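You operate a simulated robot arm through the tools that you are given. There is no shell and no other tool. Be economical: measure what you need, move in short steps, check, and stop when the job is done.

You run a simulated two-armed robot. Do the job below in one go: nothing can be reset, and whatever is moved stays where it is left.

TASK
Pick up the red tint bottle with one hand, pass it to the other hand and put it on the holder end of the fork bench. Set down upright: red tint bottle.

It is judged by the outcome, as a careful person would: the job done as asked, and still so three seconds after it is handed in. It fails if anything else is knocked over, pushed out of place, dropped, spilled or broken.

THE ROBOT
Two 7-joint arms with two-finger parallel grippers on one trunk, on a base that drives. Base frame: it is fixed to the floor where the robot stands at the start and does not move with it; the origin is under the middle of the robot, x ahead of it, y to its left, z up. Readings come in mm, degrees, newtons and seconds.
The left shoulder is at the start at [50, 165, 1155], the right one opposite. With the tool pointing down near the work surface each hand reaches from about 160 to 680 mm from the robot's upright axis, wherever it stands, measured 20 degrees to its own side. Places, roughly: holder end of the fork bench [-1100, -1000, 600]. Payload 3.91 kg a hand.
The TCP of each hand is the grasp point between the finger pads, 30 mm short of the fingertips. In the tool frame z runs along the fingers and y along their closing line. The gripper opens to 110 mm. The fingers are 20 mm wide and 10 mm thick; the gripper's body (48 by 112 mm) begins 55 mm behind the TCP.
Orientation is that of the tool frame in the base frame, as a unit quaternion [x, y, z, w]. With the fingers straight down and closing along the base's y, the tool's x points along the base's -x, its y along +y and its z along -z.

THE INTERFACE
- The arms move only by the tool drive_tool. It takes "left_commands", "right_commands" or both (then of equal length, played together; a hand with none holds still); each is a list of rows, each a list of 7 numbers: the shift along the tool's x, y, z in mm, then the turn, a rotation vector about the tool's x, y, z in degrees, then the gripper command, from -1 (shut) to 1 (fully open), values between in proportion. In form: [[tx, ty, tz, wx, wy, wz, claw], ...]. A call has 1 to 20 rows; each row is the pose to reach, as a shift and turn from the pose commanded when the call began, along the tool's axes at that moment. Rows are played at 5 a second. More than 50 mm and 8.6 degrees between two rows, or a gripper value outside its range, and nothing of the call is played. A pose out of reach is approached as far as the arm can. The call stops where the force on the tool passes 40 N (or 10 N more than at its start, if that is more) or the arm is blocked; 0.2 s more then pass. Each finger travels about 45 mm/s and halts on what it meets, pressing with about 37 N; the grip force reading is that of the motor and also rises with nothing between the fingers. The clock runs only during rows and for 0.2 s after the last one: add rows that repeat a pose to give the fingers time. The reply holds the time, the measured pose of the TCP, the force on the tool along the base axes, the opening and the grip force, in the units named above and with some noise, with the torque about the TCP (base axes, N m) and any sound that the robot's microphone picked up.
- Cameras (640 x 400 px; columns grow to the right, rows downward): "scene" is now at [110.1, 31.2, 1322.6]; the picture's right is [0.34, -0.94, 0.00], its down [-0.56, -0.20, -0.80] and it looks along [0.75, 0.28, -0.59] (base axes); focal length 274 px, centre (320, 200). "left" rides on the left gripper at [72, -17, -103] in its tool frame; the picture's right is [0.23, 0.97, 0.00], its down [-0.76, 0.18, -0.62] and it looks along [-0.61, 0.14, 0.78] (tool axes); focal length 222 px, centre (320, 200). "right" rides on the right gripper at [73, 17, -103] in its tool frame; the picture's right is [-0.23, 0.97, 0.00], its down [-0.76, -0.18, -0.62] and it looks along [-0.61, -0.14, 0.78] (tool axes); focal length 222 px, centre (320, 200).
- camera(camera): a new picture of that camera. It takes no simulated time.
- slide_trunk(by): slides the trunk up (or, below 0, down) by that many mm; the arms and the scene camera ride with it, the base frame stays. It gives what a move gives, with no picture.
- roll_base(legs): drives the robot by 1 to 6 legs, each [ahead, left, turn to the left] in mm, mm and degrees, along the robot's own axes; the way and the turn of a leg run together, so that a leg with both is an arc; at most 1500 mm and 180 degrees a leg. The arms and the cameras ride along, it lands a little off, and it stops where it bumps. It gives what a move gives.
- pan_tilt(pan, tilt): turns the head with the scene camera to pan (to the left, within 80 degrees either way) and tilt (down, from -29 to 69), counted from straight ahead of the robot. It gives what a move gives.
- probe_pixels(camera, pixels): there is no depth. For up to 12 entries [column, row, z] of the newest picture of that camera ("zoom" is the newest enlarged one), the place [x, y] in the base frame at which the ray of that pixel passes the height z, good to about 3 mm. It takes no simulated time.
- enlarge(camera, box): a new picture of the part [left, top, right, bottom] of that camera's present view, enlarged. It takes no simulated time.
- job_done(): hands the job in; it is judged then, once.

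Go step by step. Measure first, check grasps and placings, and put right what went wrong. The budget is 80 turns and 62 pictures, counting those below and the enlarged ones. Unless the task says otherwise, let go and move clear before handing in, and close with one line.

The tools are called after "Call:" as a command line: name --argument value ..., lists and objects as JSON in quotes. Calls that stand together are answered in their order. drive_tool: Moves the arms, as the interface text tells. Its arguments: {"type":"object","properties":{"left_commands":{"type":"array","items":{"type":"array","items":{"type":"number"}}},"right_commands":{"type":"array","items":{"type":"array","items":{"type":"number"}}}},"required":[]} The other tools are called the same way: slide_trunk (by) slides the trunk up or down; roll_base (legs) drives the base; pan_tilt (pan, tilt) turns the head that bears the scene camera; camera (camera) takes a picture; probe_pixels (camera, pixels) gives the place at which the rays of pixels pass given heights; enlarge (camera, box) takes an enlarged picture of a part of a camera's view; job_done () hands the job in.

At the start:

```text
time: 0.0
left_ee_pos: [438.8, 387.0, 1048.0]
left_orientation: [0.0, 1.0, 0.0, 0.0]
left_ft_force: [-0.3, 0.7, -0.3]
left_wrist_torque: [-0.02, -0.01, 0.02]
left_opening: 109.9
left_gripper_force: 0.0
right_ee_pos: [351.2, -25.2, 1106.6]
right_orientation: [0.0, 1.0, 0.0, 0.0]
right_ft_force: [0.4, -0.6, -0.2]
right_wrist_torque: [0.0, 0.0, 0.03]
right_opening: 110.1
right_gripper_force: 0.1
trunk travel left (down, up): [-375.0, 128.0]
robot x, y, heading: [-3.0, 1.7, 0.1]
head pan, tilt: [20.2, 36.5]
```

scene: 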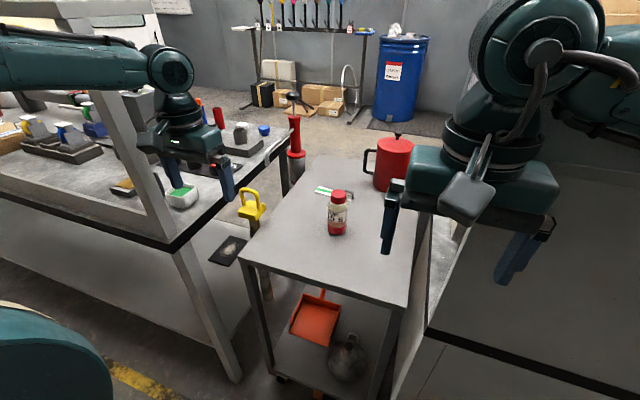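
right: 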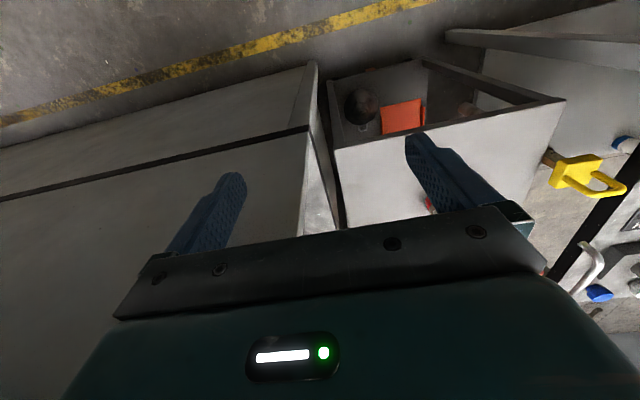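
left: 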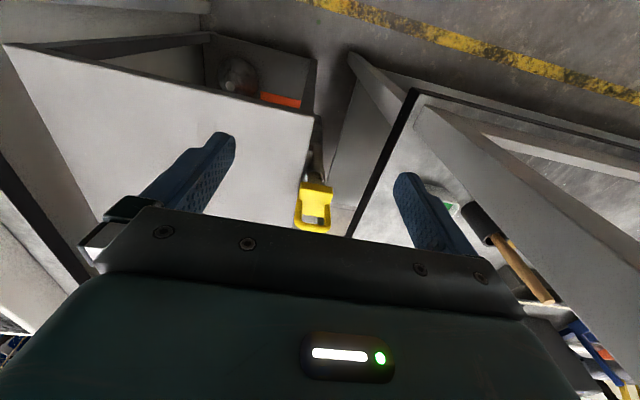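

The scene shows a red-capped bottle at about (338,212) on the cart top. I'll zoom in and measure it.

Call:
enlarge --camera "scene" --box '[260, 130, 440, 250]'

Call:
probe_pixels --camera "scene" --pixels '[[338, 233, 800], [338, 192, 900], [338, 205, 880], [240, 259, 800], [407, 306, 800], [395, 188, 800], [329, 228, 800], [347, 228, 800], [290, 160, 800]]'

```text
3.33 times, centred on (350, 190) of scene
```

zoom: 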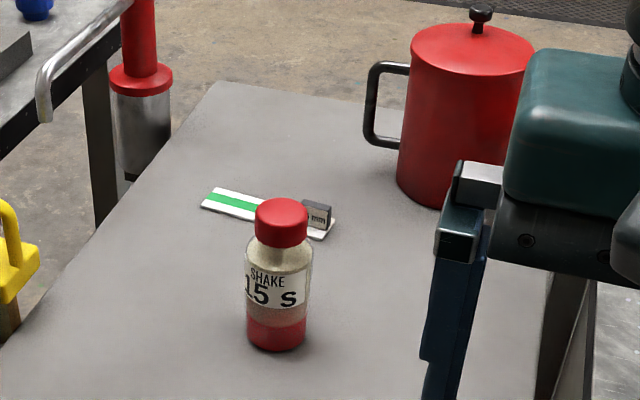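

```text
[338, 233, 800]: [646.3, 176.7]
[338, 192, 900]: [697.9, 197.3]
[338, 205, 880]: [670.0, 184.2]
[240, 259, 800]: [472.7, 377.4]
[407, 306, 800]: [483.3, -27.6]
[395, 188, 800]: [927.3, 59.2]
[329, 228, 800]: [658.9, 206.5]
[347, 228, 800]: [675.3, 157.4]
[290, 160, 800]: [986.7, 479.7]
```

The bottle stands near [660,180], with a label, on the cart. Now I'll look toward the right rear for the holder end of the fork bench.

Call:
pan_tilt --pan -80 --tilt 30

Call:
camera --camera "scene"

Call:
pan_tilt --pan -20 --tilt 60

Call:
camera --camera "scene"

```text
time: 1.8
left_ee_pos: [438.2, 388.9, 1048.4]
left_orientation: [0.0, 1.0, 0.0, 0.0]
left_ft_force: [-0.1, 0.1, 0.1]
left_wrist_torque: [-0.05, -0.01, 0.04]
left_opening: 109.6
left_gripper_force: 0.0
right_ee_pos: [352.9, -26.0, 1108.5]
right_orientation: [0.0, 1.0, 0.0, 0.0]
right_ft_force: [-0.2, 0.0, 0.1]
right_wrist_torque: [0.01, 0.01, -0.01]
right_opening: 110.0
right_gripper_force: 0.0
trunk travel left (down, up): [-375.0, 128.0]
robot x, y, heading: [-1.0, -0.3, -0.1]
head pan, tilt: [-80.0, 30.0]
```

```text
57 pictures are left
```

scene: 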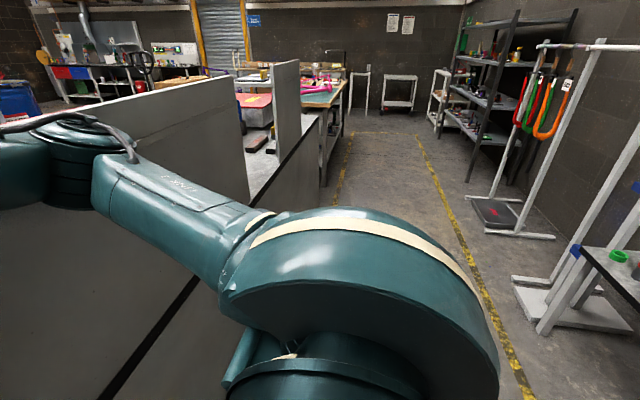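

```text
time: 3.1
left_ee_pos: [437.6, 387.7, 1048.7]
left_orientation: [-0.001, 1.0, 0.001, 0.0]
left_ft_force: [0.0, -0.5, 0.7]
left_wrist_torque: [0.0, 0.0, 0.02]
left_opening: 110.1
left_gripper_force: 0.0
right_ee_pos: [352.2, -25.0, 1108.0]
right_orientation: [0.001, 1.0, -0.001, 0.0]
right_ft_force: [0.4, -0.5, -0.2]
right_wrist_torque: [0.01, 0.0, 0.04]
right_opening: 110.1
right_gripper_force: 0.1
trunk travel left (down, up): [-375.0, 128.0]
robot x, y, heading: [-0.6, 3.0, -0.1]
head pan, tilt: [-20.0, 60.0]
```

```text
56 pictures are left
```

scene: 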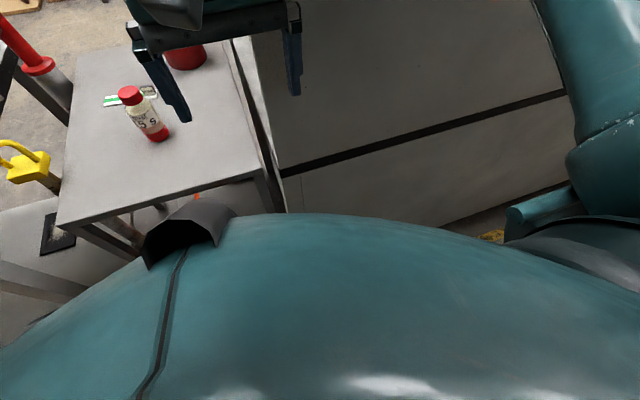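

The big panel is to the right, and a low bench with a green disc sits at the right edge (620,260) of the pan −80 view. I'll look at the left side before moving.

Call:
pan_tilt --pan 80 --tilt 30

Call:
camera --camera "scene"

Call:
pan_tilt --pan -80 --tilt 50

Call:
camera --camera "scene"

```text
time: 4.8
left_ee_pos: [439.0, 388.6, 1049.4]
left_orientation: [0.0, 1.0, 0.0, 0.0]
left_ft_force: [0.0, -0.3, 0.5]
left_wrist_torque: [-0.02, 0.0, 0.02]
left_opening: 110.0
left_gripper_force: 0.0
right_ee_pos: [350.9, -25.8, 1109.1]
right_orientation: [0.001, 1.0, -0.001, 0.0]
right_ft_force: [-0.8, 0.0, 0.0]
right_wrist_torque: [0.01, 0.0, -0.02]
right_opening: 109.8
right_gripper_force: 0.0
trunk travel left (down, up): [-375.0, 128.0]
robot x, y, heading: [0.7, 2.4, 0.0]
head pan, tilt: [80.0, 30.0]
```

```text
55 pictures are left
```

scene: 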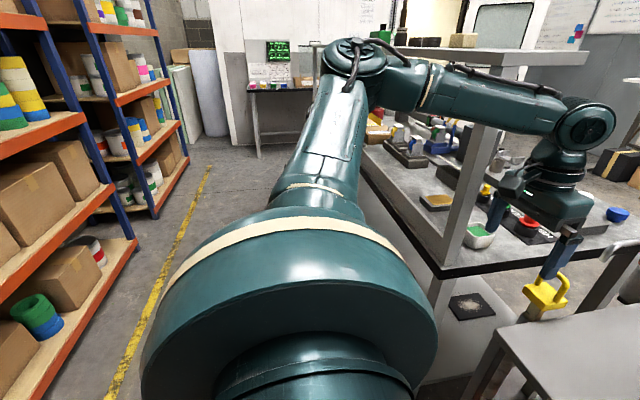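

```text
time: 7.3
left_ee_pos: [438.3, 388.3, 1049.3]
left_orientation: [0.0, 1.0, 0.0, 0.0]
left_ft_force: [-1.0, 0.9, -0.2]
left_wrist_torque: [0.01, -0.02, 0.0]
left_opening: 109.9
left_gripper_force: 0.0
right_ee_pos: [352.4, -26.8, 1107.6]
right_orientation: [0.001, 1.0, 0.0, 0.001]
right_ft_force: [0.3, 0.0, -0.6]
right_wrist_torque: [0.02, 0.0, -0.02]
right_opening: 110.0
right_gripper_force: 0.0
trunk travel left (down, up): [-375.0, 128.0]
robot x, y, heading: [-1.2, 3.2, -0.1]
head pan, tilt: [-80.0, 50.0]
```

```text
54 pictures are left
```

scene: 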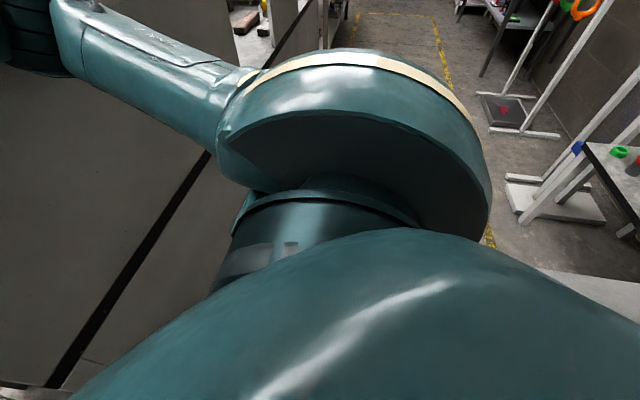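

The benches line up along x≈480 with an aisle behind me; the fork bench seems to be across the aisle, behind right. I'll back off a little, turn right, and look at the destination before choosing grasps.

Call:
roll_base --legs '[[-250, 0, 0], [0, 0, -80]]'

Call:
pan_tilt --pan -60 --tilt 35

Call:
camera --camera "scene"

```text
time: 12.5
left_ee_pos: [215.4, -357.7, 1049.6]
left_orientation: [0.636, 0.772, 0.0, 0.0]
left_ft_force: [-0.7, 0.3, -0.6]
left_wrist_torque: [0.02, -0.04, 0.0]
left_opening: 110.0
left_gripper_force: 0.1
right_ee_pos: [-207.5, -350.6, 1107.7]
right_orientation: [0.636, 0.771, 0.0, 0.0]
right_ft_force: [0.3, -0.8, 0.3]
right_wrist_torque: [-0.03, 0.0, -0.03]
right_opening: 110.1
right_gripper_force: 0.2
trunk travel left (down, up): [-375.0, 128.0]
robot x, y, heading: [-251.8, 0.9, -79.3]
head pan, tilt: [-80.0, 50.0]
```

```text
time: 13.3
left_ee_pos: [215.9, -356.5, 1047.7]
left_orientation: [0.635, 0.772, 0.0, -0.001]
left_ft_force: [1.3, 0.4, 0.4]
left_wrist_torque: [0.01, 0.0, 0.0]
left_opening: 109.9
left_gripper_force: 0.0
right_ee_pos: [-208.3, -351.1, 1107.6]
right_orientation: [0.637, 0.771, 0.0, 0.0]
right_ft_force: [0.1, 0.0, 0.7]
right_wrist_torque: [0.02, 0.02, 0.0]
right_opening: 109.8
right_gripper_force: 0.1
trunk travel left (down, up): [-375.0, 128.0]
robot x, y, heading: [-247.5, 2.8, -79.1]
head pan, tilt: [-60.0, 35.0]
```

```text
53 pictures are left
```

scene: 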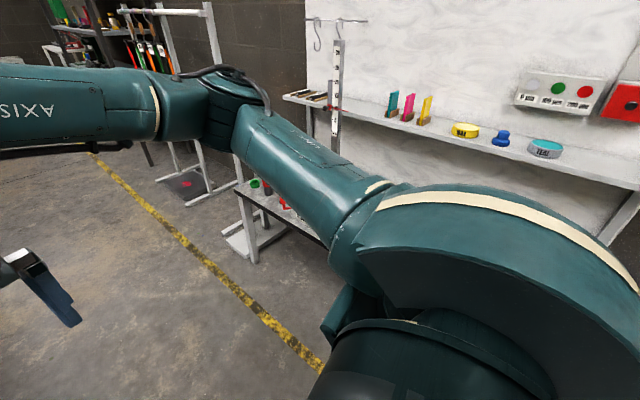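

The bench is mostly hidden behind my right arm. I'll turn further to face it.

Call:
roll_base --legs '[[0, 0, -60]]'

Call:
pan_tilt --pan 10 --tilt 35

Call:
camera --camera "scene"

```text
time: 16.3
left_ee_pos: [-310.4, -583.9, 1049.2]
left_orientation: [0.932, 0.362, 0.001, 0.0]
left_ft_force: [-0.2, 0.4, 0.2]
left_wrist_torque: [-0.01, 0.01, 0.01]
left_opening: 110.1
left_gripper_force: 0.0
right_ee_pos: [-526.5, -218.5, 1108.0]
right_orientation: [0.932, 0.361, 0.0, 0.0]
right_ft_force: [0.3, 0.2, 0.7]
right_wrist_torque: [0.01, -0.02, 0.01]
right_opening: 110.1
right_gripper_force: 0.1
trunk travel left (down, up): [-375.0, 128.0]
robot x, y, heading: [-248.1, 2.7, -137.6]
head pan, tilt: [-60.0, 35.0]
```

```text
time: 17.8
left_ee_pos: [-311.6, -583.4, 1048.6]
left_orientation: [0.932, 0.362, 0.0, 0.0]
left_ft_force: [1.1, -0.3, -0.4]
left_wrist_torque: [-0.02, -0.02, 0.02]
left_opening: 110.1
left_gripper_force: 0.1
right_ee_pos: [-524.9, -218.8, 1107.4]
right_orientation: [0.933, 0.361, 0.0, 0.0]
right_ft_force: [0.4, -0.2, -0.6]
right_wrist_torque: [0.01, 0.0, 0.0]
right_opening: 110.3
right_gripper_force: 0.1
trunk travel left (down, up): [-375.0, 128.0]
robot x, y, heading: [-248.4, -1.9, -137.6]
head pan, tilt: [10.0, 35.0]
```

```text
52 pictures are left
```

scene: 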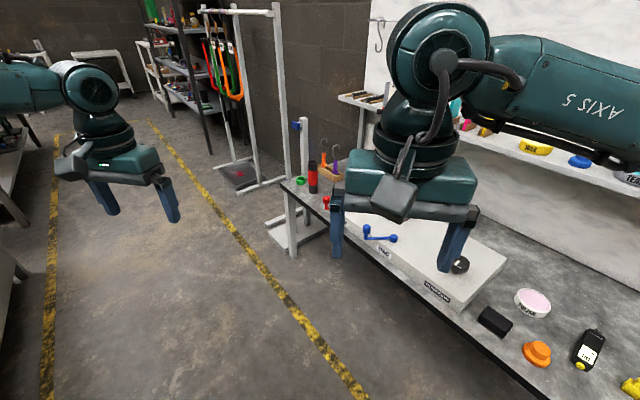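

The bench comes into view, with various items at its far end around (320,180). I'll zoom in.

Call:
enlarge --camera "scene" --box '[230, 80, 530, 320]'

Call:
probe_pixels --camera "scene" --pixels '[[282, 182, 600], [313, 192, 600], [385, 262, 600], [435, 308, 600], [540, 390, 600], [500, 335, 600], [326, 207, 600], [365, 238, 600]]'

```text
1.67 times, centred on (380, 200) of scene
```

zoom: 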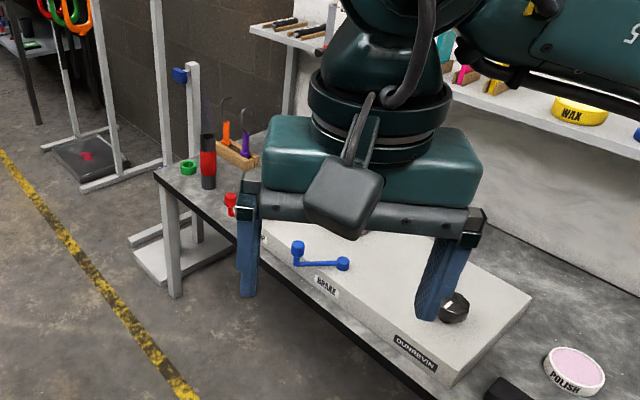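

```text
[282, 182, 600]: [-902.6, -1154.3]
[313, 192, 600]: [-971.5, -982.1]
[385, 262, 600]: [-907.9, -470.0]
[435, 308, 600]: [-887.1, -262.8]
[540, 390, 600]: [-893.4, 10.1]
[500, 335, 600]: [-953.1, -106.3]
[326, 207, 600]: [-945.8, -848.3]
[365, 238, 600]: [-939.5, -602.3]
```

The bench's front edge is at x≈-900 and its end at y≈-1154. Small items stand at that end: a black/red cylinder, a green ring and a wooden holder with hooks. I'll drive nearer for a proper look.

Call:
roll_base --legs '[[0, 0, -42.4], [0, 650, 0]]'

Call:
pan_tilt --pan 30 --tilt 40

Call:
camera --camera "scene"

```text
time: 23.3
left_ee_pos: [-701.9, -1026.6, 1048.2]
left_orientation: [1.0, -0.009, 0.0, 0.001]
left_ft_force: [0.8, -0.3, -0.6]
left_wrist_torque: [0.0, -0.01, 0.0]
left_opening: 109.9
left_gripper_force: 0.0
right_ee_pos: [-608.1, -614.2, 1107.3]
right_orientation: [1.0, -0.009, 0.0, 0.0]
right_ft_force: [0.2, -0.2, -1.0]
right_wrist_torque: [-0.01, 0.02, 0.0]
right_opening: 109.9
right_gripper_force: 0.1
trunk travel left (down, up): [-375.0, 128.0]
robot x, y, heading: [-258.7, -644.1, 179.1]
head pan, tilt: [10.0, 35.0]
```

```text
time: 24.2
left_ee_pos: [-702.0, -1027.1, 1048.3]
left_orientation: [1.0, -0.009, -0.001, 0.0]
left_ft_force: [1.0, 0.0, 0.4]
left_wrist_torque: [0.04, 0.01, 0.03]
left_opening: 110.1
left_gripper_force: 0.1
right_ee_pos: [-608.0, -614.3, 1107.3]
right_orientation: [1.0, -0.01, 0.0, 0.001]
right_ft_force: [-0.3, 0.5, 0.2]
right_wrist_torque: [0.01, 0.04, -0.01]
right_opening: 110.1
right_gripper_force: 0.0
trunk travel left (down, up): [-375.0, 128.0]
robot x, y, heading: [-254.8, -647.6, 178.8]
head pan, tilt: [30.0, 40.0]
```

```text
50 pictures are left
```

scene: 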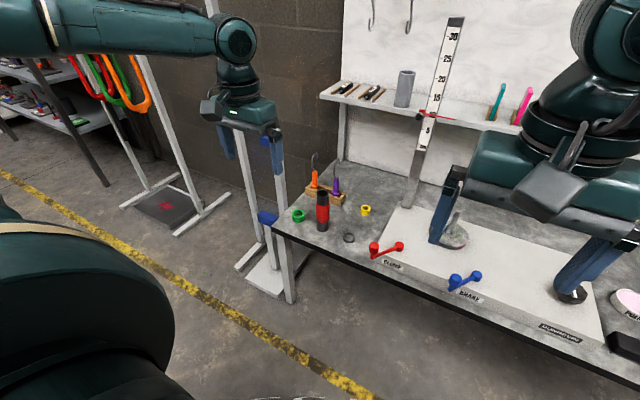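

Call:
enlarge --camera "scene" --box '[230, 130, 450, 290]'

Call:
probe_pixels --camera "scene" --pixels '[[272, 228, 600], [345, 160, 600], [299, 219, 600], [322, 229, 600], [349, 241, 600], [365, 214, 600], [325, 196, 600], [372, 256, 600], [402, 208, 600], [345, 204, 600]]'

```text
2.50 times, centred on (340, 210) of scene
```

zoom: 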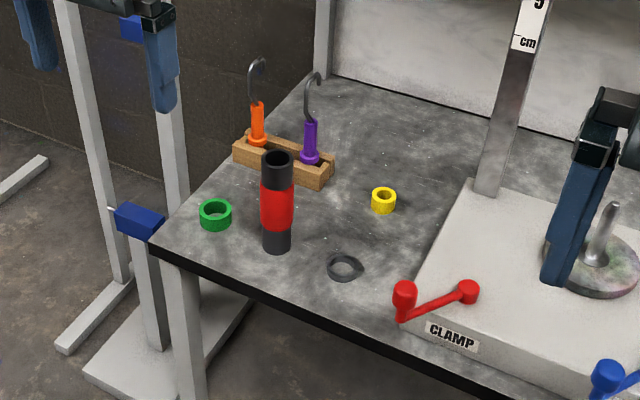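

```text
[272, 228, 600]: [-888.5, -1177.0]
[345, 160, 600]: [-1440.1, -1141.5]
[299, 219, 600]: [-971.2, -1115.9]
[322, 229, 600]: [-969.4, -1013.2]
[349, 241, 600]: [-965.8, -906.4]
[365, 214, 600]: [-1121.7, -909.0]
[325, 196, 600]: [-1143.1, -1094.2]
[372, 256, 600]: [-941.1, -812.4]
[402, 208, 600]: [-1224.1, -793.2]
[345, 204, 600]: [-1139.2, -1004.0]
```

The holder end is clear: wooden hook holder at about [-1140,-1050], cylinder [-970,-1013], washer [-966,-906], yellow ring [-1122,-909]. There is a free spot near [-1045,-960] that suits a top-down release by the left hand, so the right hand should grip the bottle low from the side. In this free space I'll test whether the right hand can point left with its camera up.

Call:
drive_tool --right_commands '[[0, 0, 0, -4.62, 4.62, 4.62, 1], [0, 0, 0, -9.24, 9.24, 9.24, 1], [0, 0, 0, -13.86, 13.86, 13.86, 1], [0, 0, 0, -18.48, 18.48, 18.48, 1], [0, 0, 0, -23.1, 23.1, 23.1, 1], [0, 0, 0, -27.7, 27.7, 27.7, 1], [0, 0, 0, -32.3, 32.3, 32.3, 1], [0, 0, 0, -36.9, 36.9, 36.9, 1], [0, 0, 0, -41.6, 41.6, 41.6, 1], [0, 0, 0, -46.2, 46.2, 46.2, 1], [0, 0, 0, -50.8, 50.8, 50.8, 1], [0, 0, 0, -55.4, 55.4, 55.4, 1], [0, 0, 0, -60, 60, 60, 1], [0, 0, 0, -64.7, 64.7, 64.7, 1], [0, 0, 0, -69.3, 69.3, 69.3, 1], [0, 0, 0, -69.3, 69.3, 69.3, 1]]'

Call:
camera --camera "scene"

```text
time: 27.6
left_ee_pos: [-702.1, -1027.4, 1048.7]
left_orientation: [1.0, -0.008, 0.0, 0.0]
left_ft_force: [-0.7, 0.0, 0.7]
left_wrist_torque: [0.06, 0.01, -0.02]
left_opening: 110.1
left_gripper_force: 0.1
right_ee_pos: [-608.9, -613.8, 1107.6]
right_orientation: [0.493, -0.505, 0.496, 0.506]
right_ft_force: [-0.5, 0.0, 0.1]
right_wrist_torque: [-0.01, 0.0, -0.03]
right_opening: 110.0
right_gripper_force: 0.1
trunk travel left (down, up): [-375.0, 128.0]
robot x, y, heading: [-259.0, -645.5, 178.8]
head pan, tilt: [30.0, 40.0]
```

```text
48 pictures are left
```

scene: 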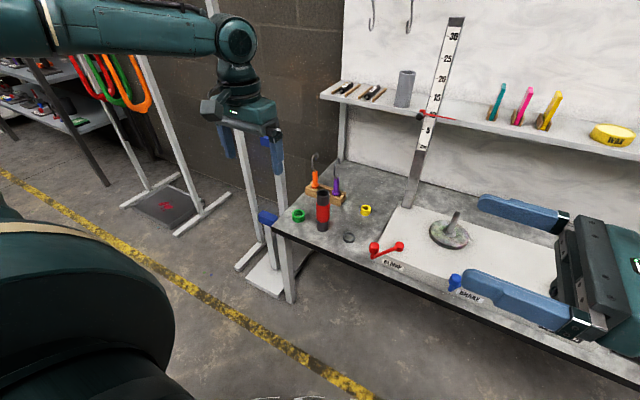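

The right hand reached that pose exactly (z to my left, x up). Next I tuck the left hand in and high, and drive back to the cart.

Call:
drive_tool --left_commands '[[28, -37, -30, 0, 0, 0, 1], [56, -74, -30, 0, 0, 0, 1], [84, -111, -60, 0, 0, 0, 1], [112, -148, -90, 0, 0, 0, 1], [140, -185, -120, 0, 0, 0, 1], [140, -185, -140, 0, 0, 0, 1]]'

Call:
roll_base --legs '[[0, 0, -178.8], [0, 745, 0], [250, 0, 0]]'

Call:
pan_tilt --pan 10 --tilt 45

Call:
camera --camera "scene"

```text
refused: row 1 steps farther than a row can; nothing moved
```

```text
time: 40.1
left_ee_pos: [383.6, 467.3, 1049.0]
left_orientation: [0.002, 1.0, 0.0, -0.011]
left_ft_force: [-3.3, -1.3, 1.9]
left_wrist_torque: [0.2, -0.5, 0.21]
left_opening: 110.0
left_gripper_force: 0.1
right_ee_pos: [294.1, 55.4, 1108.5]
right_orientation: [0.506, 0.494, 0.506, -0.494]
right_ft_force: [0.2, -0.3, 0.4]
right_wrist_torque: [-0.01, 0.02, -0.03]
right_opening: 110.1
right_gripper_force: 0.0
trunk travel left (down, up): [-375.0, 128.0]
robot x, y, heading: [-54.8, 86.0, -1.4]
head pan, tilt: [30.0, 40.0]
stopped in leg 3: the force on the tool passed its limit (the readings are from after the stop); the commanded pose is now the measured one
```

```text
time: 40.9
left_ee_pos: [383.2, 467.7, 1048.9]
left_orientation: [0.001, 1.0, 0.0, -0.011]
left_ft_force: [-5.5, -1.8, 1.6]
left_wrist_torque: [0.27, -0.6, 0.32]
left_opening: 110.0
left_gripper_force: 0.0
right_ee_pos: [293.2, 55.4, 1108.2]
right_orientation: [0.505, 0.493, 0.507, -0.495]
right_ft_force: [0.1, -0.2, 0.7]
right_wrist_torque: [-0.02, -0.05, 0.01]
right_opening: 109.9
right_gripper_force: 0.1
trunk travel left (down, up): [-375.0, 128.0]
robot x, y, heading: [-59.2, 85.1, -1.4]
head pan, tilt: [10.0, 45.0]
```

```text
47 pictures are left
```

scene: 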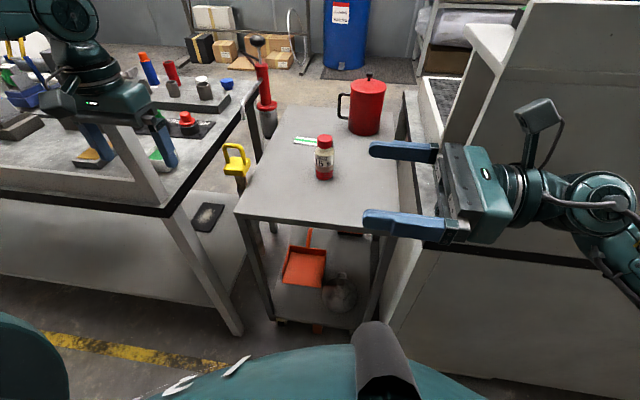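

The tuck was refused because its first step was too long, so the left gripper touched the bench post and the drive stopped; nothing looks displaced. I back off and then tuck the left hand.

Call:
roll_base --legs '[[-80, 0, 0]]'

Call:
drive_tool --left_commands '[[20, -25, -20, 0, 0, 0, 1], [40, -50, -40, 0, 0, 0, 1], [60, -75, -60, 0, 0, 0, 1], [80, -100, -80, 0, 0, 0, 1], [100, -130, -100, 0, 0, 0, 1], [120, -160, -120, 0, 0, 0, 1], [140, -185, -140, 0, 0, 0, 1], [140, -185, -140, 0, 0, 0, 1]]'

Call:
camera --camera "scene"

```text
time: 42.0
left_ee_pos: [304.8, 468.8, 1049.1]
left_orientation: [0.001, 1.0, 0.0, -0.011]
left_ft_force: [-0.1, 0.5, -0.2]
left_wrist_torque: [0.01, -0.04, 0.03]
left_opening: 110.0
left_gripper_force: 0.1
right_ee_pos: [215.8, 57.8, 1108.8]
right_orientation: [0.506, 0.494, 0.506, -0.494]
right_ft_force: [-0.4, 0.1, 0.2]
right_wrist_torque: [-0.03, -0.01, -0.04]
right_opening: 110.3
right_gripper_force: 0.0
trunk travel left (down, up): [-375.0, 128.0]
robot x, y, heading: [-134.7, 92.0, -1.2]
head pan, tilt: [10.0, 45.0]
```

```text
time: 43.8
left_ee_pos: [168.9, 285.2, 1191.2]
left_orientation: [0.0, 1.0, 0.001, -0.011]
left_ft_force: [0.1, -0.4, -0.2]
left_wrist_torque: [-0.04, 0.0, -0.01]
left_opening: 110.1
left_gripper_force: 0.1
right_ee_pos: [215.2, 56.4, 1106.4]
right_orientation: [0.506, 0.493, 0.506, -0.495]
right_ft_force: [-0.6, 0.1, 0.1]
right_wrist_torque: [0.01, 0.02, -0.01]
right_opening: 109.9
right_gripper_force: 0.1
trunk travel left (down, up): [-375.0, 128.0]
robot x, y, heading: [-140.1, 89.1, -1.2]
head pan, tilt: [10.0, 45.0]
```

```text
46 pictures are left
```

scene: 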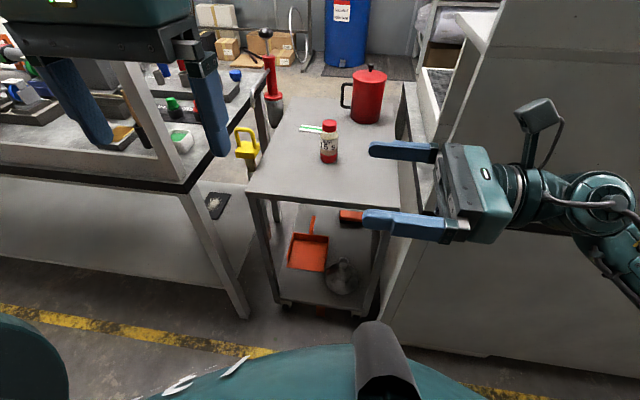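

The left hand is clear. Now I zoom in on the bottle from this stand-point to triangulate its position and height.

Call:
enlarge --camera "scene" --box '[280, 100, 380, 180]'

Call:
probe_pixels --camera "scene" --pixels '[[329, 162, 800], [329, 162, 780], [329, 120, 900], [329, 120, 920], [245, 191, 800], [396, 206, 800], [395, 107, 800], [383, 215, 700], [500, 40, 1200], [440, 200, 900]]'

```text
5.00 times, centred on (330, 140) of scene
```

zoom: 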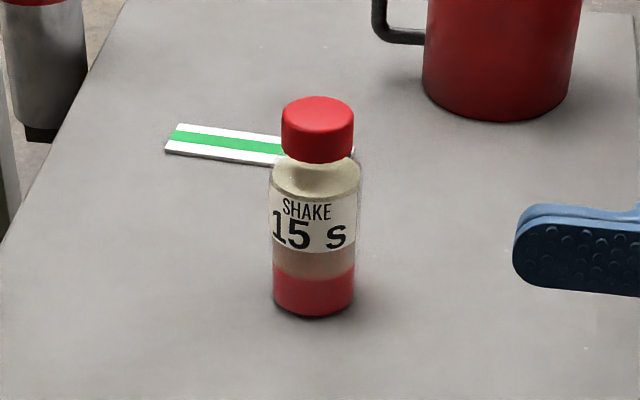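

```text
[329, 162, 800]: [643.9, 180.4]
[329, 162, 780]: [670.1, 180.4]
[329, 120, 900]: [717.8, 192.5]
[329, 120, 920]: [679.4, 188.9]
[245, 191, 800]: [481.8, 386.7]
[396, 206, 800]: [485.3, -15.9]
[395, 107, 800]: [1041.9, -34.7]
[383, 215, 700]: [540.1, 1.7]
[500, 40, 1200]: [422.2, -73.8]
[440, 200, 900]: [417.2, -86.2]
```

The bottle centre is about [666,182], its base at z 800, about 50 mm across and 116 tall with a 42 mm cap from z≈886. The right bench wall at y≈-80 is close, so the right hand should point diagonally; I turn it 45° and pull the left hand back further.

Call:
drive_tool --left_commands '[[15, 0, 0, 0, 0, 0, 1], [30, 0, 0, 0, 0, 0, 1], [45, 0, 0, 0, 0, 0, 1], [60, 0, 0, 0, 0, 0, 1], [75, 0, 0, 0, 0, 0, 1], [75, 0, 0, 0, 0, 0, 1], [75, 0, 0, 0, 0, 0, 1]]' --right_commands '[[0, 0, 0, -7.5, 0, 0, 0.5], [0, 0, 0, -15, 0, 0, 0.5], [0, 0, 0, -22.5, 0, 0, 0.5], [0, 0, 0, -30, 0, 0, 0.5], [0, 0, 0, -37.5, 0, 0, 0.5], [0, 0, 0, -45, 0, 0, 0.5], [0, 0, 0, -45, 0, 0, 0.5]]'

Call:
slide_trunk --by -150

```text
time: 45.4
left_ee_pos: [93.5, 283.9, 1192.4]
left_orientation: [0.0, 1.0, 0.001, -0.011]
left_ft_force: [1.0, -0.7, -0.2]
left_wrist_torque: [0.02, -0.02, 0.0]
left_opening: 110.3
left_gripper_force: 0.0
right_ee_pos: [252.1, 69.5, 1095.3]
right_orientation: [0.657, 0.261, 0.656, -0.264]
right_ft_force: [0.0, 0.0, 0.5]
right_wrist_torque: [0.0, 0.01, 0.01]
right_opening: 82.2
right_gripper_force: 0.0
right hand out of reach, approached as far as the arm can: row 4, 5, 6, 7
trunk travel left (down, up): [-375.0, 128.0]
robot x, y, heading: [-134.4, 97.0, -1.2]
head pan, tilt: [10.0, 45.0]
```

```text
time: 47.1
left_ee_pos: [92.5, 284.6, 1043.3]
left_orientation: [0.0, 1.0, 0.0, -0.012]
left_ft_force: [-0.5, -0.5, -0.2]
left_wrist_torque: [-0.01, -0.01, 0.02]
left_opening: 110.1
left_gripper_force: 0.1
right_ee_pos: [253.8, 69.2, 946.9]
right_orientation: [0.656, 0.263, 0.656, -0.263]
right_ft_force: [0.0, 0.2, 0.1]
right_wrist_torque: [0.01, -0.02, -0.04]
right_opening: 82.6
right_gripper_force: 0.1
trunk travel left (down, up): [-225.0, 278.0]
robot x, y, heading: [-135.3, 91.8, -1.1]
head pan, tilt: [10.0, 45.0]
```

The orientation was reached. I drive to the picking stance, left 58 and ahead 160 first, then check.

Call:
roll_base --legs '[[0, 58, 1.1], [160, 0, 0]]'

Call:
camera --camera "scene"

Call:
camera --camera "left"

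```text
time: 49.1
left_ee_pos: [249.0, 346.2, 1043.8]
left_orientation: [-0.009, 1.0, 0.0, -0.011]
left_ft_force: [-0.2, 0.1, 0.0]
left_wrist_torque: [0.02, 0.01, 0.03]
left_opening: 110.2
left_gripper_force: 0.0
right_ee_pos: [412.2, 134.0, 946.3]
right_orientation: [0.654, 0.269, 0.654, -0.27]
right_ft_force: [0.0, -0.6, -0.7]
right_wrist_torque: [0.0, 0.02, -0.02]
right_opening: 82.5
right_gripper_force: 0.0
trunk travel left (down, up): [-225.0, 278.0]
robot x, y, heading: [24.3, 148.0, -0.2]
head pan, tilt: [10.0, 45.0]
```

```text
44 pictures are left
```

scene: 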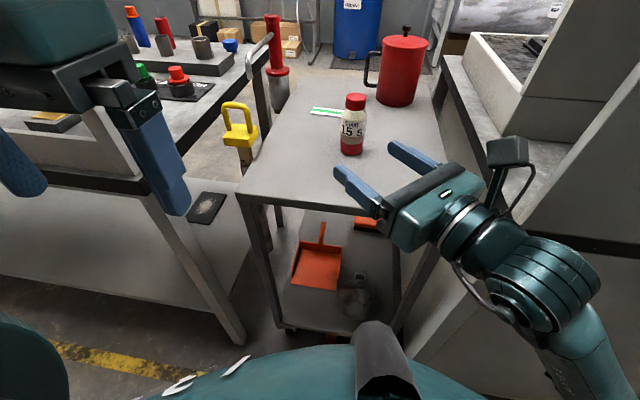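

```text
43 pictures are left
```

left: 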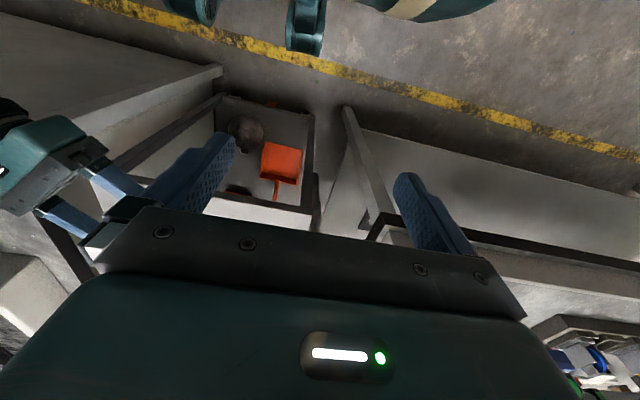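

Clear so far: the right hand points diagonally toward the bottle at (353,125). I advance 50 mm more and re-measure the bottle.

Call:
roll_base --legs '[[50, 0, 0]]'

Call:
enlarge --camera "scene" --box '[280, 80, 480, 240]'

```text
time: 50.0
left_ee_pos: [299.8, 346.2, 1044.3]
left_orientation: [-0.009, 1.0, 0.0, -0.011]
left_ft_force: [-0.3, -0.1, 0.3]
left_wrist_torque: [0.01, 0.01, 0.01]
left_opening: 110.1
left_gripper_force: 0.0
right_ee_pos: [462.7, 133.6, 946.7]
right_orientation: [0.654, 0.269, 0.654, -0.27]
right_ft_force: [0.7, 0.4, 0.8]
right_wrist_torque: [0.02, 0.01, 0.01]
right_opening: 82.5
right_gripper_force: 0.0
trunk travel left (down, up): [-225.0, 278.0]
robot x, y, heading: [76.1, 148.2, -0.0]
head pan, tilt: [10.0, 45.0]
```

```text
2.50 times, centred on (380, 160) of scene
```

zoom: 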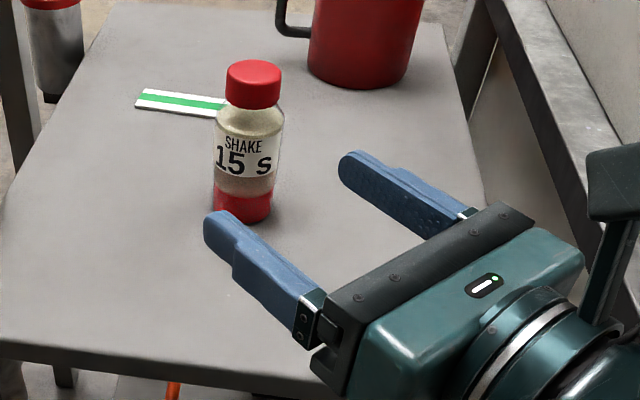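

Call:
probe_pixels --camera "zoom" --pixels '[[243, 222, 800], [214, 205, 800], [271, 210, 800], [253, 62, 916], [226, 84, 905], [281, 86, 905]]'

```text
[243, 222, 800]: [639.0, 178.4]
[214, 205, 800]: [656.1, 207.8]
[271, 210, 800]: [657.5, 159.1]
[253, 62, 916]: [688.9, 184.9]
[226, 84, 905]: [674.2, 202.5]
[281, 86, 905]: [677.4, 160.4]
```

The bottle centre is about [665,182]. I shift the right hand onto the approach line, still 118 mm short of the bottle, then lower it to grip height.

Call:
drive_tool --right_commands '[[0, 36, 20, 0, 0, 0, 0.5], [0, 72, 40, 0, 0, 0, 0.5], [0, 108, 60, 0, 0, 0, 0.5], [-30, 108, 60, 0, 0, 0, 0.5], [-60, 108, 60, 0, 0, 0, 0.5], [-85, 108, 60, 0, 0, 0, 0.5], [-110, 108, 60, 0, 0, 0, 0.5], [-110, 108, 60, 0, 0, 0, 0.5]]'

Call:
camera --camera "right"

Call:
camera --camera "scene"

```text
time: 51.1
left_ee_pos: [286.9, 353.6, 1046.7]
left_orientation: [-0.01, 1.0, -0.003, -0.004]
left_ft_force: [-1.8, 1.5, -0.5]
left_wrist_torque: [-0.03, -0.1, -0.01]
left_opening: 109.8
left_gripper_force: 0.0
right_ee_pos: [507.1, 129.8, 986.1]
right_orientation: [0.566, 0.315, 0.704, -0.292]
right_ft_force: [0.6, 0.1, -0.1]
right_wrist_torque: [0.06, -0.02, 0.0]
right_opening: 82.6
right_gripper_force: 0.1
trunk travel left (down, up): [-225.0, 278.0]
robot x, y, heading: [73.5, 149.9, 0.0]
head pan, tilt: [10.0, 45.0]
stopped in row 5 (right hand): the arm was blocked; the commanded pose is now the measured one
```

```text
41 pictures are left
```

right: 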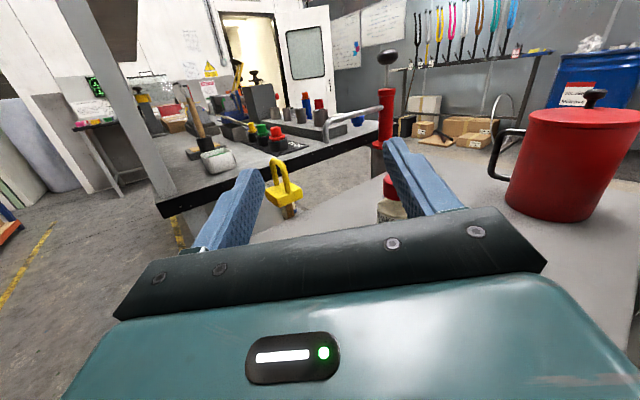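

```text
40 pictures are left
```

scene: 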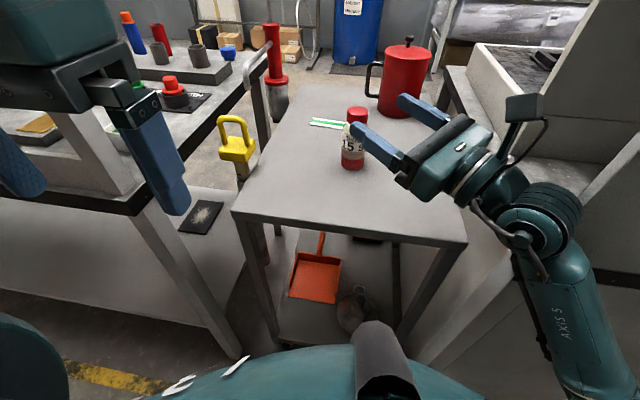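

The right arm was blocked: its forearm comes up from below and met the cart or bench edge. The bottle is untouched. I back off 80 mm and raise the trunk fully, so the arm reaches down from above instead.

Call:
roll_base --legs '[[-90, 0, 0]]'

Call:
slide_trunk --by 270

Call:
camera --camera "scene"

```text
time: 52.2
left_ee_pos: [207.9, 347.0, 1043.9]
left_orientation: [-0.01, 1.0, 0.0, -0.011]
left_ft_force: [0.2, 0.4, -0.1]
left_wrist_torque: [-0.01, -0.03, 0.0]
left_opening: 109.8
left_gripper_force: 0.1
right_ee_pos: [434.1, 122.0, 972.1]
right_orientation: [0.578, 0.306, 0.698, -0.293]
right_ft_force: [-0.3, -0.2, 0.0]
right_wrist_torque: [-0.01, -0.02, 0.0]
right_opening: 82.5
right_gripper_force: 0.0
trunk travel left (down, up): [-225.0, 278.0]
robot x, y, heading: [-19.0, 147.2, 0.3]
head pan, tilt: [10.0, 45.0]
```

```text
time: 55.0
left_ee_pos: [208.6, 347.8, 1313.1]
left_orientation: [-0.01, 1.0, 0.0, -0.011]
left_ft_force: [-0.2, -0.6, -0.2]
left_wrist_torque: [0.01, -0.01, -0.02]
left_opening: 109.9
left_gripper_force: 0.0
right_ee_pos: [433.9, 122.1, 1242.6]
right_orientation: [0.579, 0.306, 0.697, -0.293]
right_ft_force: [-0.4, -0.2, -0.1]
right_wrist_torque: [0.0, 0.0, 0.0]
right_opening: 82.4
right_gripper_force: 0.1
trunk travel left (down, up): [-495.0, 8.0]
robot x, y, heading: [-16.1, 151.5, -0.2]
head pan, tilt: [10.0, 45.0]
```

```text
39 pictures are left
```

scene: 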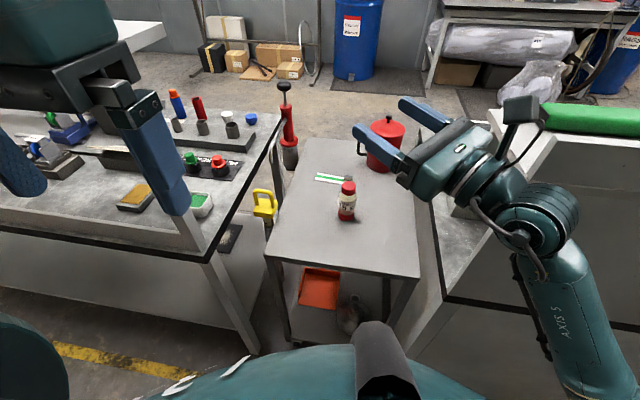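

The view is clear. I now bring the right hand down over the cart edge with the fingers tipped 20° below horizontal, short of the bottle.

Call:
drive_tool --right_commands '[[-34, 6.6, -8.5, -0.6, -4, 0.8, 0.5], [-69, 13.2, -17, -1.3, -8.1, 1.6, 0.5], [-103, 19.8, -25.5, -1.9, -12.2, 2.4, 0.5], [-138, 26.4, -34, -2.5, -16.2, 3.1, 0.5], [-172, 33, -42.5, -3.1, -20.3, 3.9, 0.5], [-207, 39.6, -51, -3.8, -24.4, 4.7, 0.5], [-241, 46.2, -59.4, -4.4, -28.4, 5.5, 0.5], [-241, 46.2, -59.4, -4.4, -28.4, 5.5, 0.5]]'

Call:
camera --camera "scene"

```text
time: 56.8
left_ee_pos: [207.8, 347.9, 1312.9]
left_orientation: [-0.009, 1.0, 0.0, -0.011]
left_ft_force: [0.6, -0.6, -0.4]
left_wrist_torque: [0.0, -0.05, 0.01]
left_opening: 110.1
left_gripper_force: 0.1
right_ee_pos: [470.2, 59.3, 999.9]
right_orientation: [0.757, 0.314, 0.53, -0.22]
right_ft_force: [0.3, 0.7, 0.8]
right_wrist_torque: [0.0, 0.0, 0.0]
right_opening: 82.6
right_gripper_force: 0.1
trunk travel left (down, up): [-495.0, 8.0]
robot x, y, heading: [-16.9, 151.8, 0.3]
head pan, tilt: [10.0, 45.0]
```

```text
38 pictures are left
```

scene: 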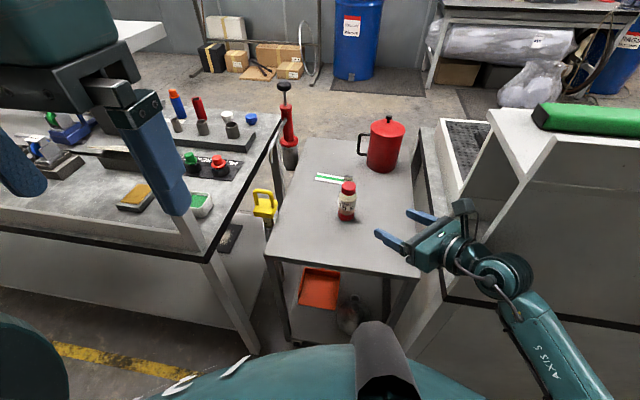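

The pose was reached exactly. The forearm is near the right bench wall, so I shift the base left 60 mm, then go to the pregrasp point, 120 mm short of the bottle along the tool axis.

Call:
roll_base --legs '[[0, 60, 0]]'

Call:
drive_tool --right_commands '[[-17.6, 18.7, 21.2, 0, 0, 0, 0.5], [-35.2, 37.3, 42.3, 0, 0, 0, 0.5], [-52.8, 56, 63.5, 0, 0, 0, 0.5], [-70.4, 74.6, 84.6, 0, 0, 0, 0.5], [-88, 93.3, 105.8, 0, 0, 0, 0.5], [-88, 93.3, 105.8, 0, 0, 0, 0.5]]'

Call:
camera --camera "scene"

Call:
camera --camera "right"

```text
time: 57.7
left_ee_pos: [209.6, 406.3, 1313.4]
left_orientation: [-0.009, 1.0, -0.001, -0.012]
left_ft_force: [-1.0, 0.1, 0.0]
left_wrist_torque: [-0.05, -0.01, 0.0]
left_opening: 110.0
left_gripper_force: 0.1
right_ee_pos: [471.3, 119.5, 1000.4]
right_orientation: [0.757, 0.314, 0.53, -0.219]
right_ft_force: [0.9, 0.6, -0.2]
right_wrist_torque: [-0.02, 0.0, -0.02]
right_opening: 82.7
right_gripper_force: 0.1
trunk travel left (down, up): [-495.0, 8.0]
robot x, y, heading: [-21.5, 205.8, -0.2]
head pan, tilt: [10.0, 45.0]
```

```text
time: 59.3
left_ee_pos: [205.2, 410.3, 1311.9]
left_orientation: [-0.011, 1.0, -0.001, -0.011]
left_ft_force: [-0.6, 0.1, 0.0]
left_wrist_torque: [0.09, -0.04, 0.01]
left_opening: 110.0
left_gripper_force: 0.1
right_ee_pos: [575.6, 134.7, 890.2]
right_orientation: [0.744, 0.325, 0.533, -0.239]
right_ft_force: [0.2, 1.5, 0.3]
right_wrist_torque: [-0.04, 0.03, 0.02]
right_opening: 82.2
right_gripper_force: 0.0
trunk travel left (down, up): [-495.0, 8.0]
robot x, y, heading: [-15.4, 208.5, -0.0]
head pan, tilt: [10.0, 45.0]
stopped in row 6 (right hand): the arm was blocked; the commanded pose is now the measured one
```

```text
37 pictures are left
```

scene: 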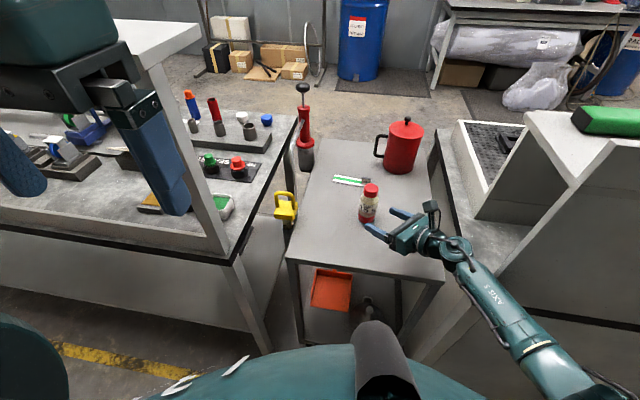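

```text
36 pictures are left
```

right: 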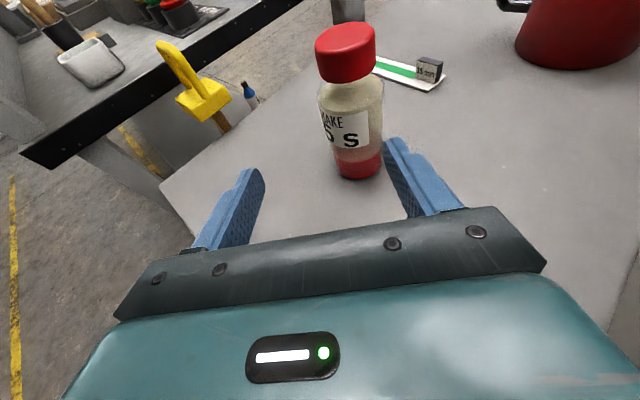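

Blocked again, with the forearm against the right bench corner; the bottle is untouched. I'll back off and re-approach from further left with the robot turned right by 18°, which takes the elbow away from that bench.

Call:
roll_base --legs '[[-130, 0, 0], [0, 194, -18]]'

Call:
pan_tilt --pan 10 --tilt 40

Call:
camera --camera "scene"

```text
time: 61.8
left_ee_pos: [157.5, 517.5, 1313.2]
left_orientation: [0.148, 0.989, 0.001, -0.011]
left_ft_force: [0.3, 0.1, 0.1]
left_wrist_torque: [-0.01, 0.03, 0.01]
left_opening: 109.9
left_gripper_force: 0.0
right_ee_pos: [422.9, 128.4, 887.6]
right_orientation: [0.79, 0.198, 0.562, -0.144]
right_ft_force: [-0.2, 0.6, 0.5]
right_wrist_torque: [0.01, 0.04, 0.0]
right_opening: 82.7
right_gripper_force: 0.1
trunk travel left (down, up): [-495.0, 8.0]
robot x, y, heading: [-119.7, 397.8, -18.3]
head pan, tilt: [10.0, 45.0]
```

```text
time: 62.4
left_ee_pos: [157.8, 517.7, 1313.1]
left_orientation: [0.147, 0.989, 0.002, -0.011]
left_ft_force: [-0.2, -0.6, 0.8]
left_wrist_torque: [-0.02, -0.02, 0.0]
left_opening: 110.1
left_gripper_force: 0.0
right_ee_pos: [423.4, 127.7, 886.5]
right_orientation: [0.79, 0.198, 0.562, -0.144]
right_ft_force: [-0.1, -0.4, 0.5]
right_wrist_torque: [0.02, 0.0, 0.02]
right_opening: 82.6
right_gripper_force: 0.1
trunk travel left (down, up): [-495.0, 8.0]
robot x, y, heading: [-119.9, 395.0, -18.3]
head pan, tilt: [10.0, 40.0]
```

```text
35 pictures are left
```

scene: 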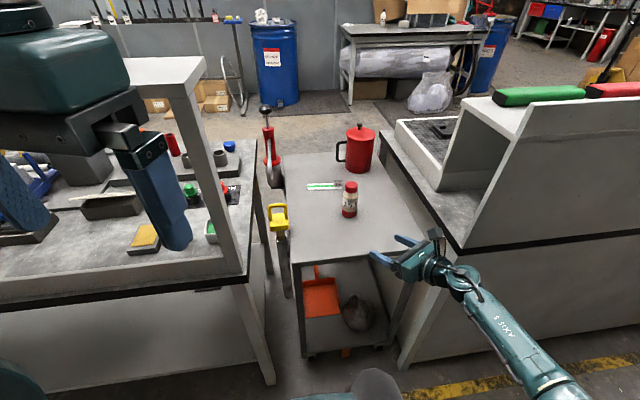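

The hand orientation is good (azimuth 28°, 19° down) and the forearm is clear of the right bench. I roll forward to bring the hand to about [565,128,885].

Call:
roll_base --legs '[[135, 44, 0]]'

Call:
camera --camera "right"

Call:
enlarge --camera "scene" --box '[240, 140, 440, 300]'

```text
time: 63.8
left_ee_pos: [301.7, 517.5, 1312.5]
left_orientation: [0.147, 0.989, 0.002, -0.011]
left_ft_force: [0.6, 0.5, 1.0]
left_wrist_torque: [0.03, 0.03, 0.02]
left_opening: 110.2
left_gripper_force: 0.1
right_ee_pos: [566.0, 129.9, 888.3]
right_orientation: [0.789, 0.199, 0.562, -0.146]
right_ft_force: [0.1, -0.5, -0.3]
right_wrist_torque: [0.0, 0.0, 0.02]
right_opening: 82.4
right_gripper_force: 0.1
trunk travel left (down, up): [-495.0, 8.0]
robot x, y, heading: [26.3, 400.0, -18.0]
head pan, tilt: [10.0, 40.0]
```

```text
34 pictures are left
```

right: 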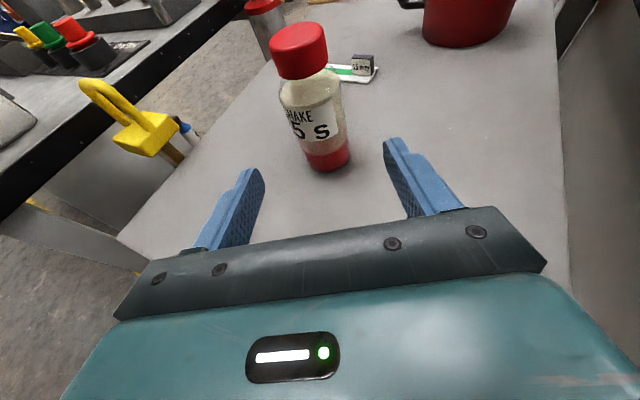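

```text
2.50 times, centred on (340, 220) of scene
```

zoom: 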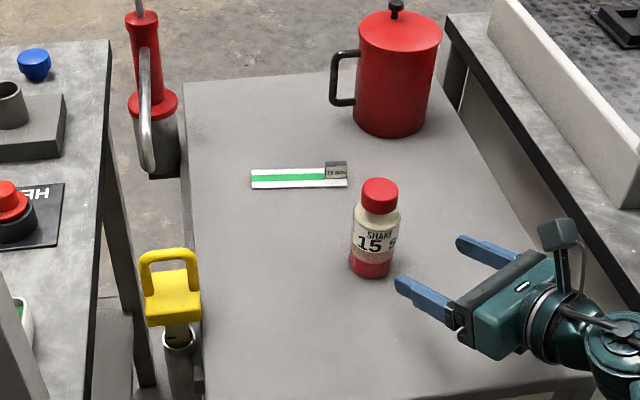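

Call:
probe_pixels --camera "right" --pixels '[[328, 172, 800], [305, 155, 805], [350, 155, 805], [328, 150, 830]]'

Call:
probe_pixels --camera "zoom" --pixels '[[371, 277, 800], [349, 262, 800], [393, 262, 800], [380, 178, 916]]'

```text
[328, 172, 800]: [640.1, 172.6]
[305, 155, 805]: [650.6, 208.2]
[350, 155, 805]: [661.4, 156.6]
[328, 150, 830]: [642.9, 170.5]
```

```text
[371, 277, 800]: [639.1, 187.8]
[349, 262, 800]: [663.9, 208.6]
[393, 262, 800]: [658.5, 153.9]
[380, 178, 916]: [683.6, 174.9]
```

Both cameras agree on the bottle centre at [663,182]. I lower slightly and advance 120 mm along the tool axis around the bottle.

Call:
drive_tool --right_commands '[[-11.5, 0.6, 15, 0, 0, 0, 0.5], [-11.5, 0.6, 40, 0, 0, 0, 0.5], [-11.5, 0.6, 65, 0, 0, 0, 0.5], [-11.5, 0.6, 90, 0, 0, 0, 0.5], [-11.5, 0.6, 108, 0, 0, 0, 0.5], [-11.5, 0.6, 120, 0, 0, 0, 0.5], [-11.5, 0.6, 120, 0, 0, 0, 0.5]]'

Call:
camera --camera "right"

```text
time: 65.4
left_ee_pos: [301.7, 516.0, 1313.5]
left_orientation: [0.147, 0.989, 0.002, -0.011]
left_ft_force: [0.5, 0.0, 0.0]
left_wrist_torque: [-0.03, -0.02, 0.02]
left_opening: 110.1
left_gripper_force: 0.1
right_ee_pos: [636.0, 168.6, 847.4]
right_orientation: [0.789, 0.198, 0.563, -0.144]
right_ft_force: [0.1, -0.3, 0.4]
right_wrist_torque: [0.0, 0.01, 0.02]
right_opening: 82.6
right_gripper_force: 0.0
right hand out of reach, approached as far as the arm can: row 5, 6, 7
trunk travel left (down, up): [-495.0, 8.0]
robot x, y, heading: [23.9, 400.1, -17.7]
head pan, tilt: [10.0, 40.0]
```

```text
32 pictures are left
```

right: 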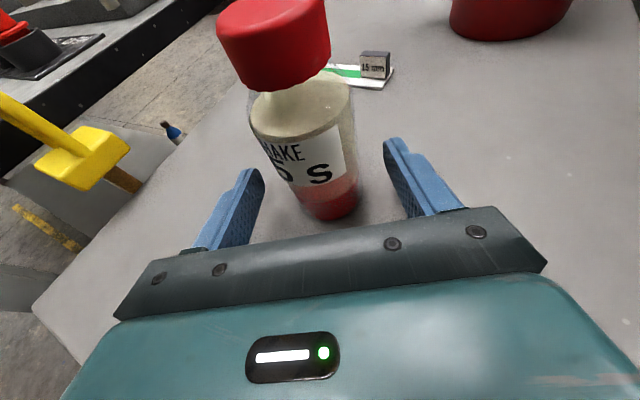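

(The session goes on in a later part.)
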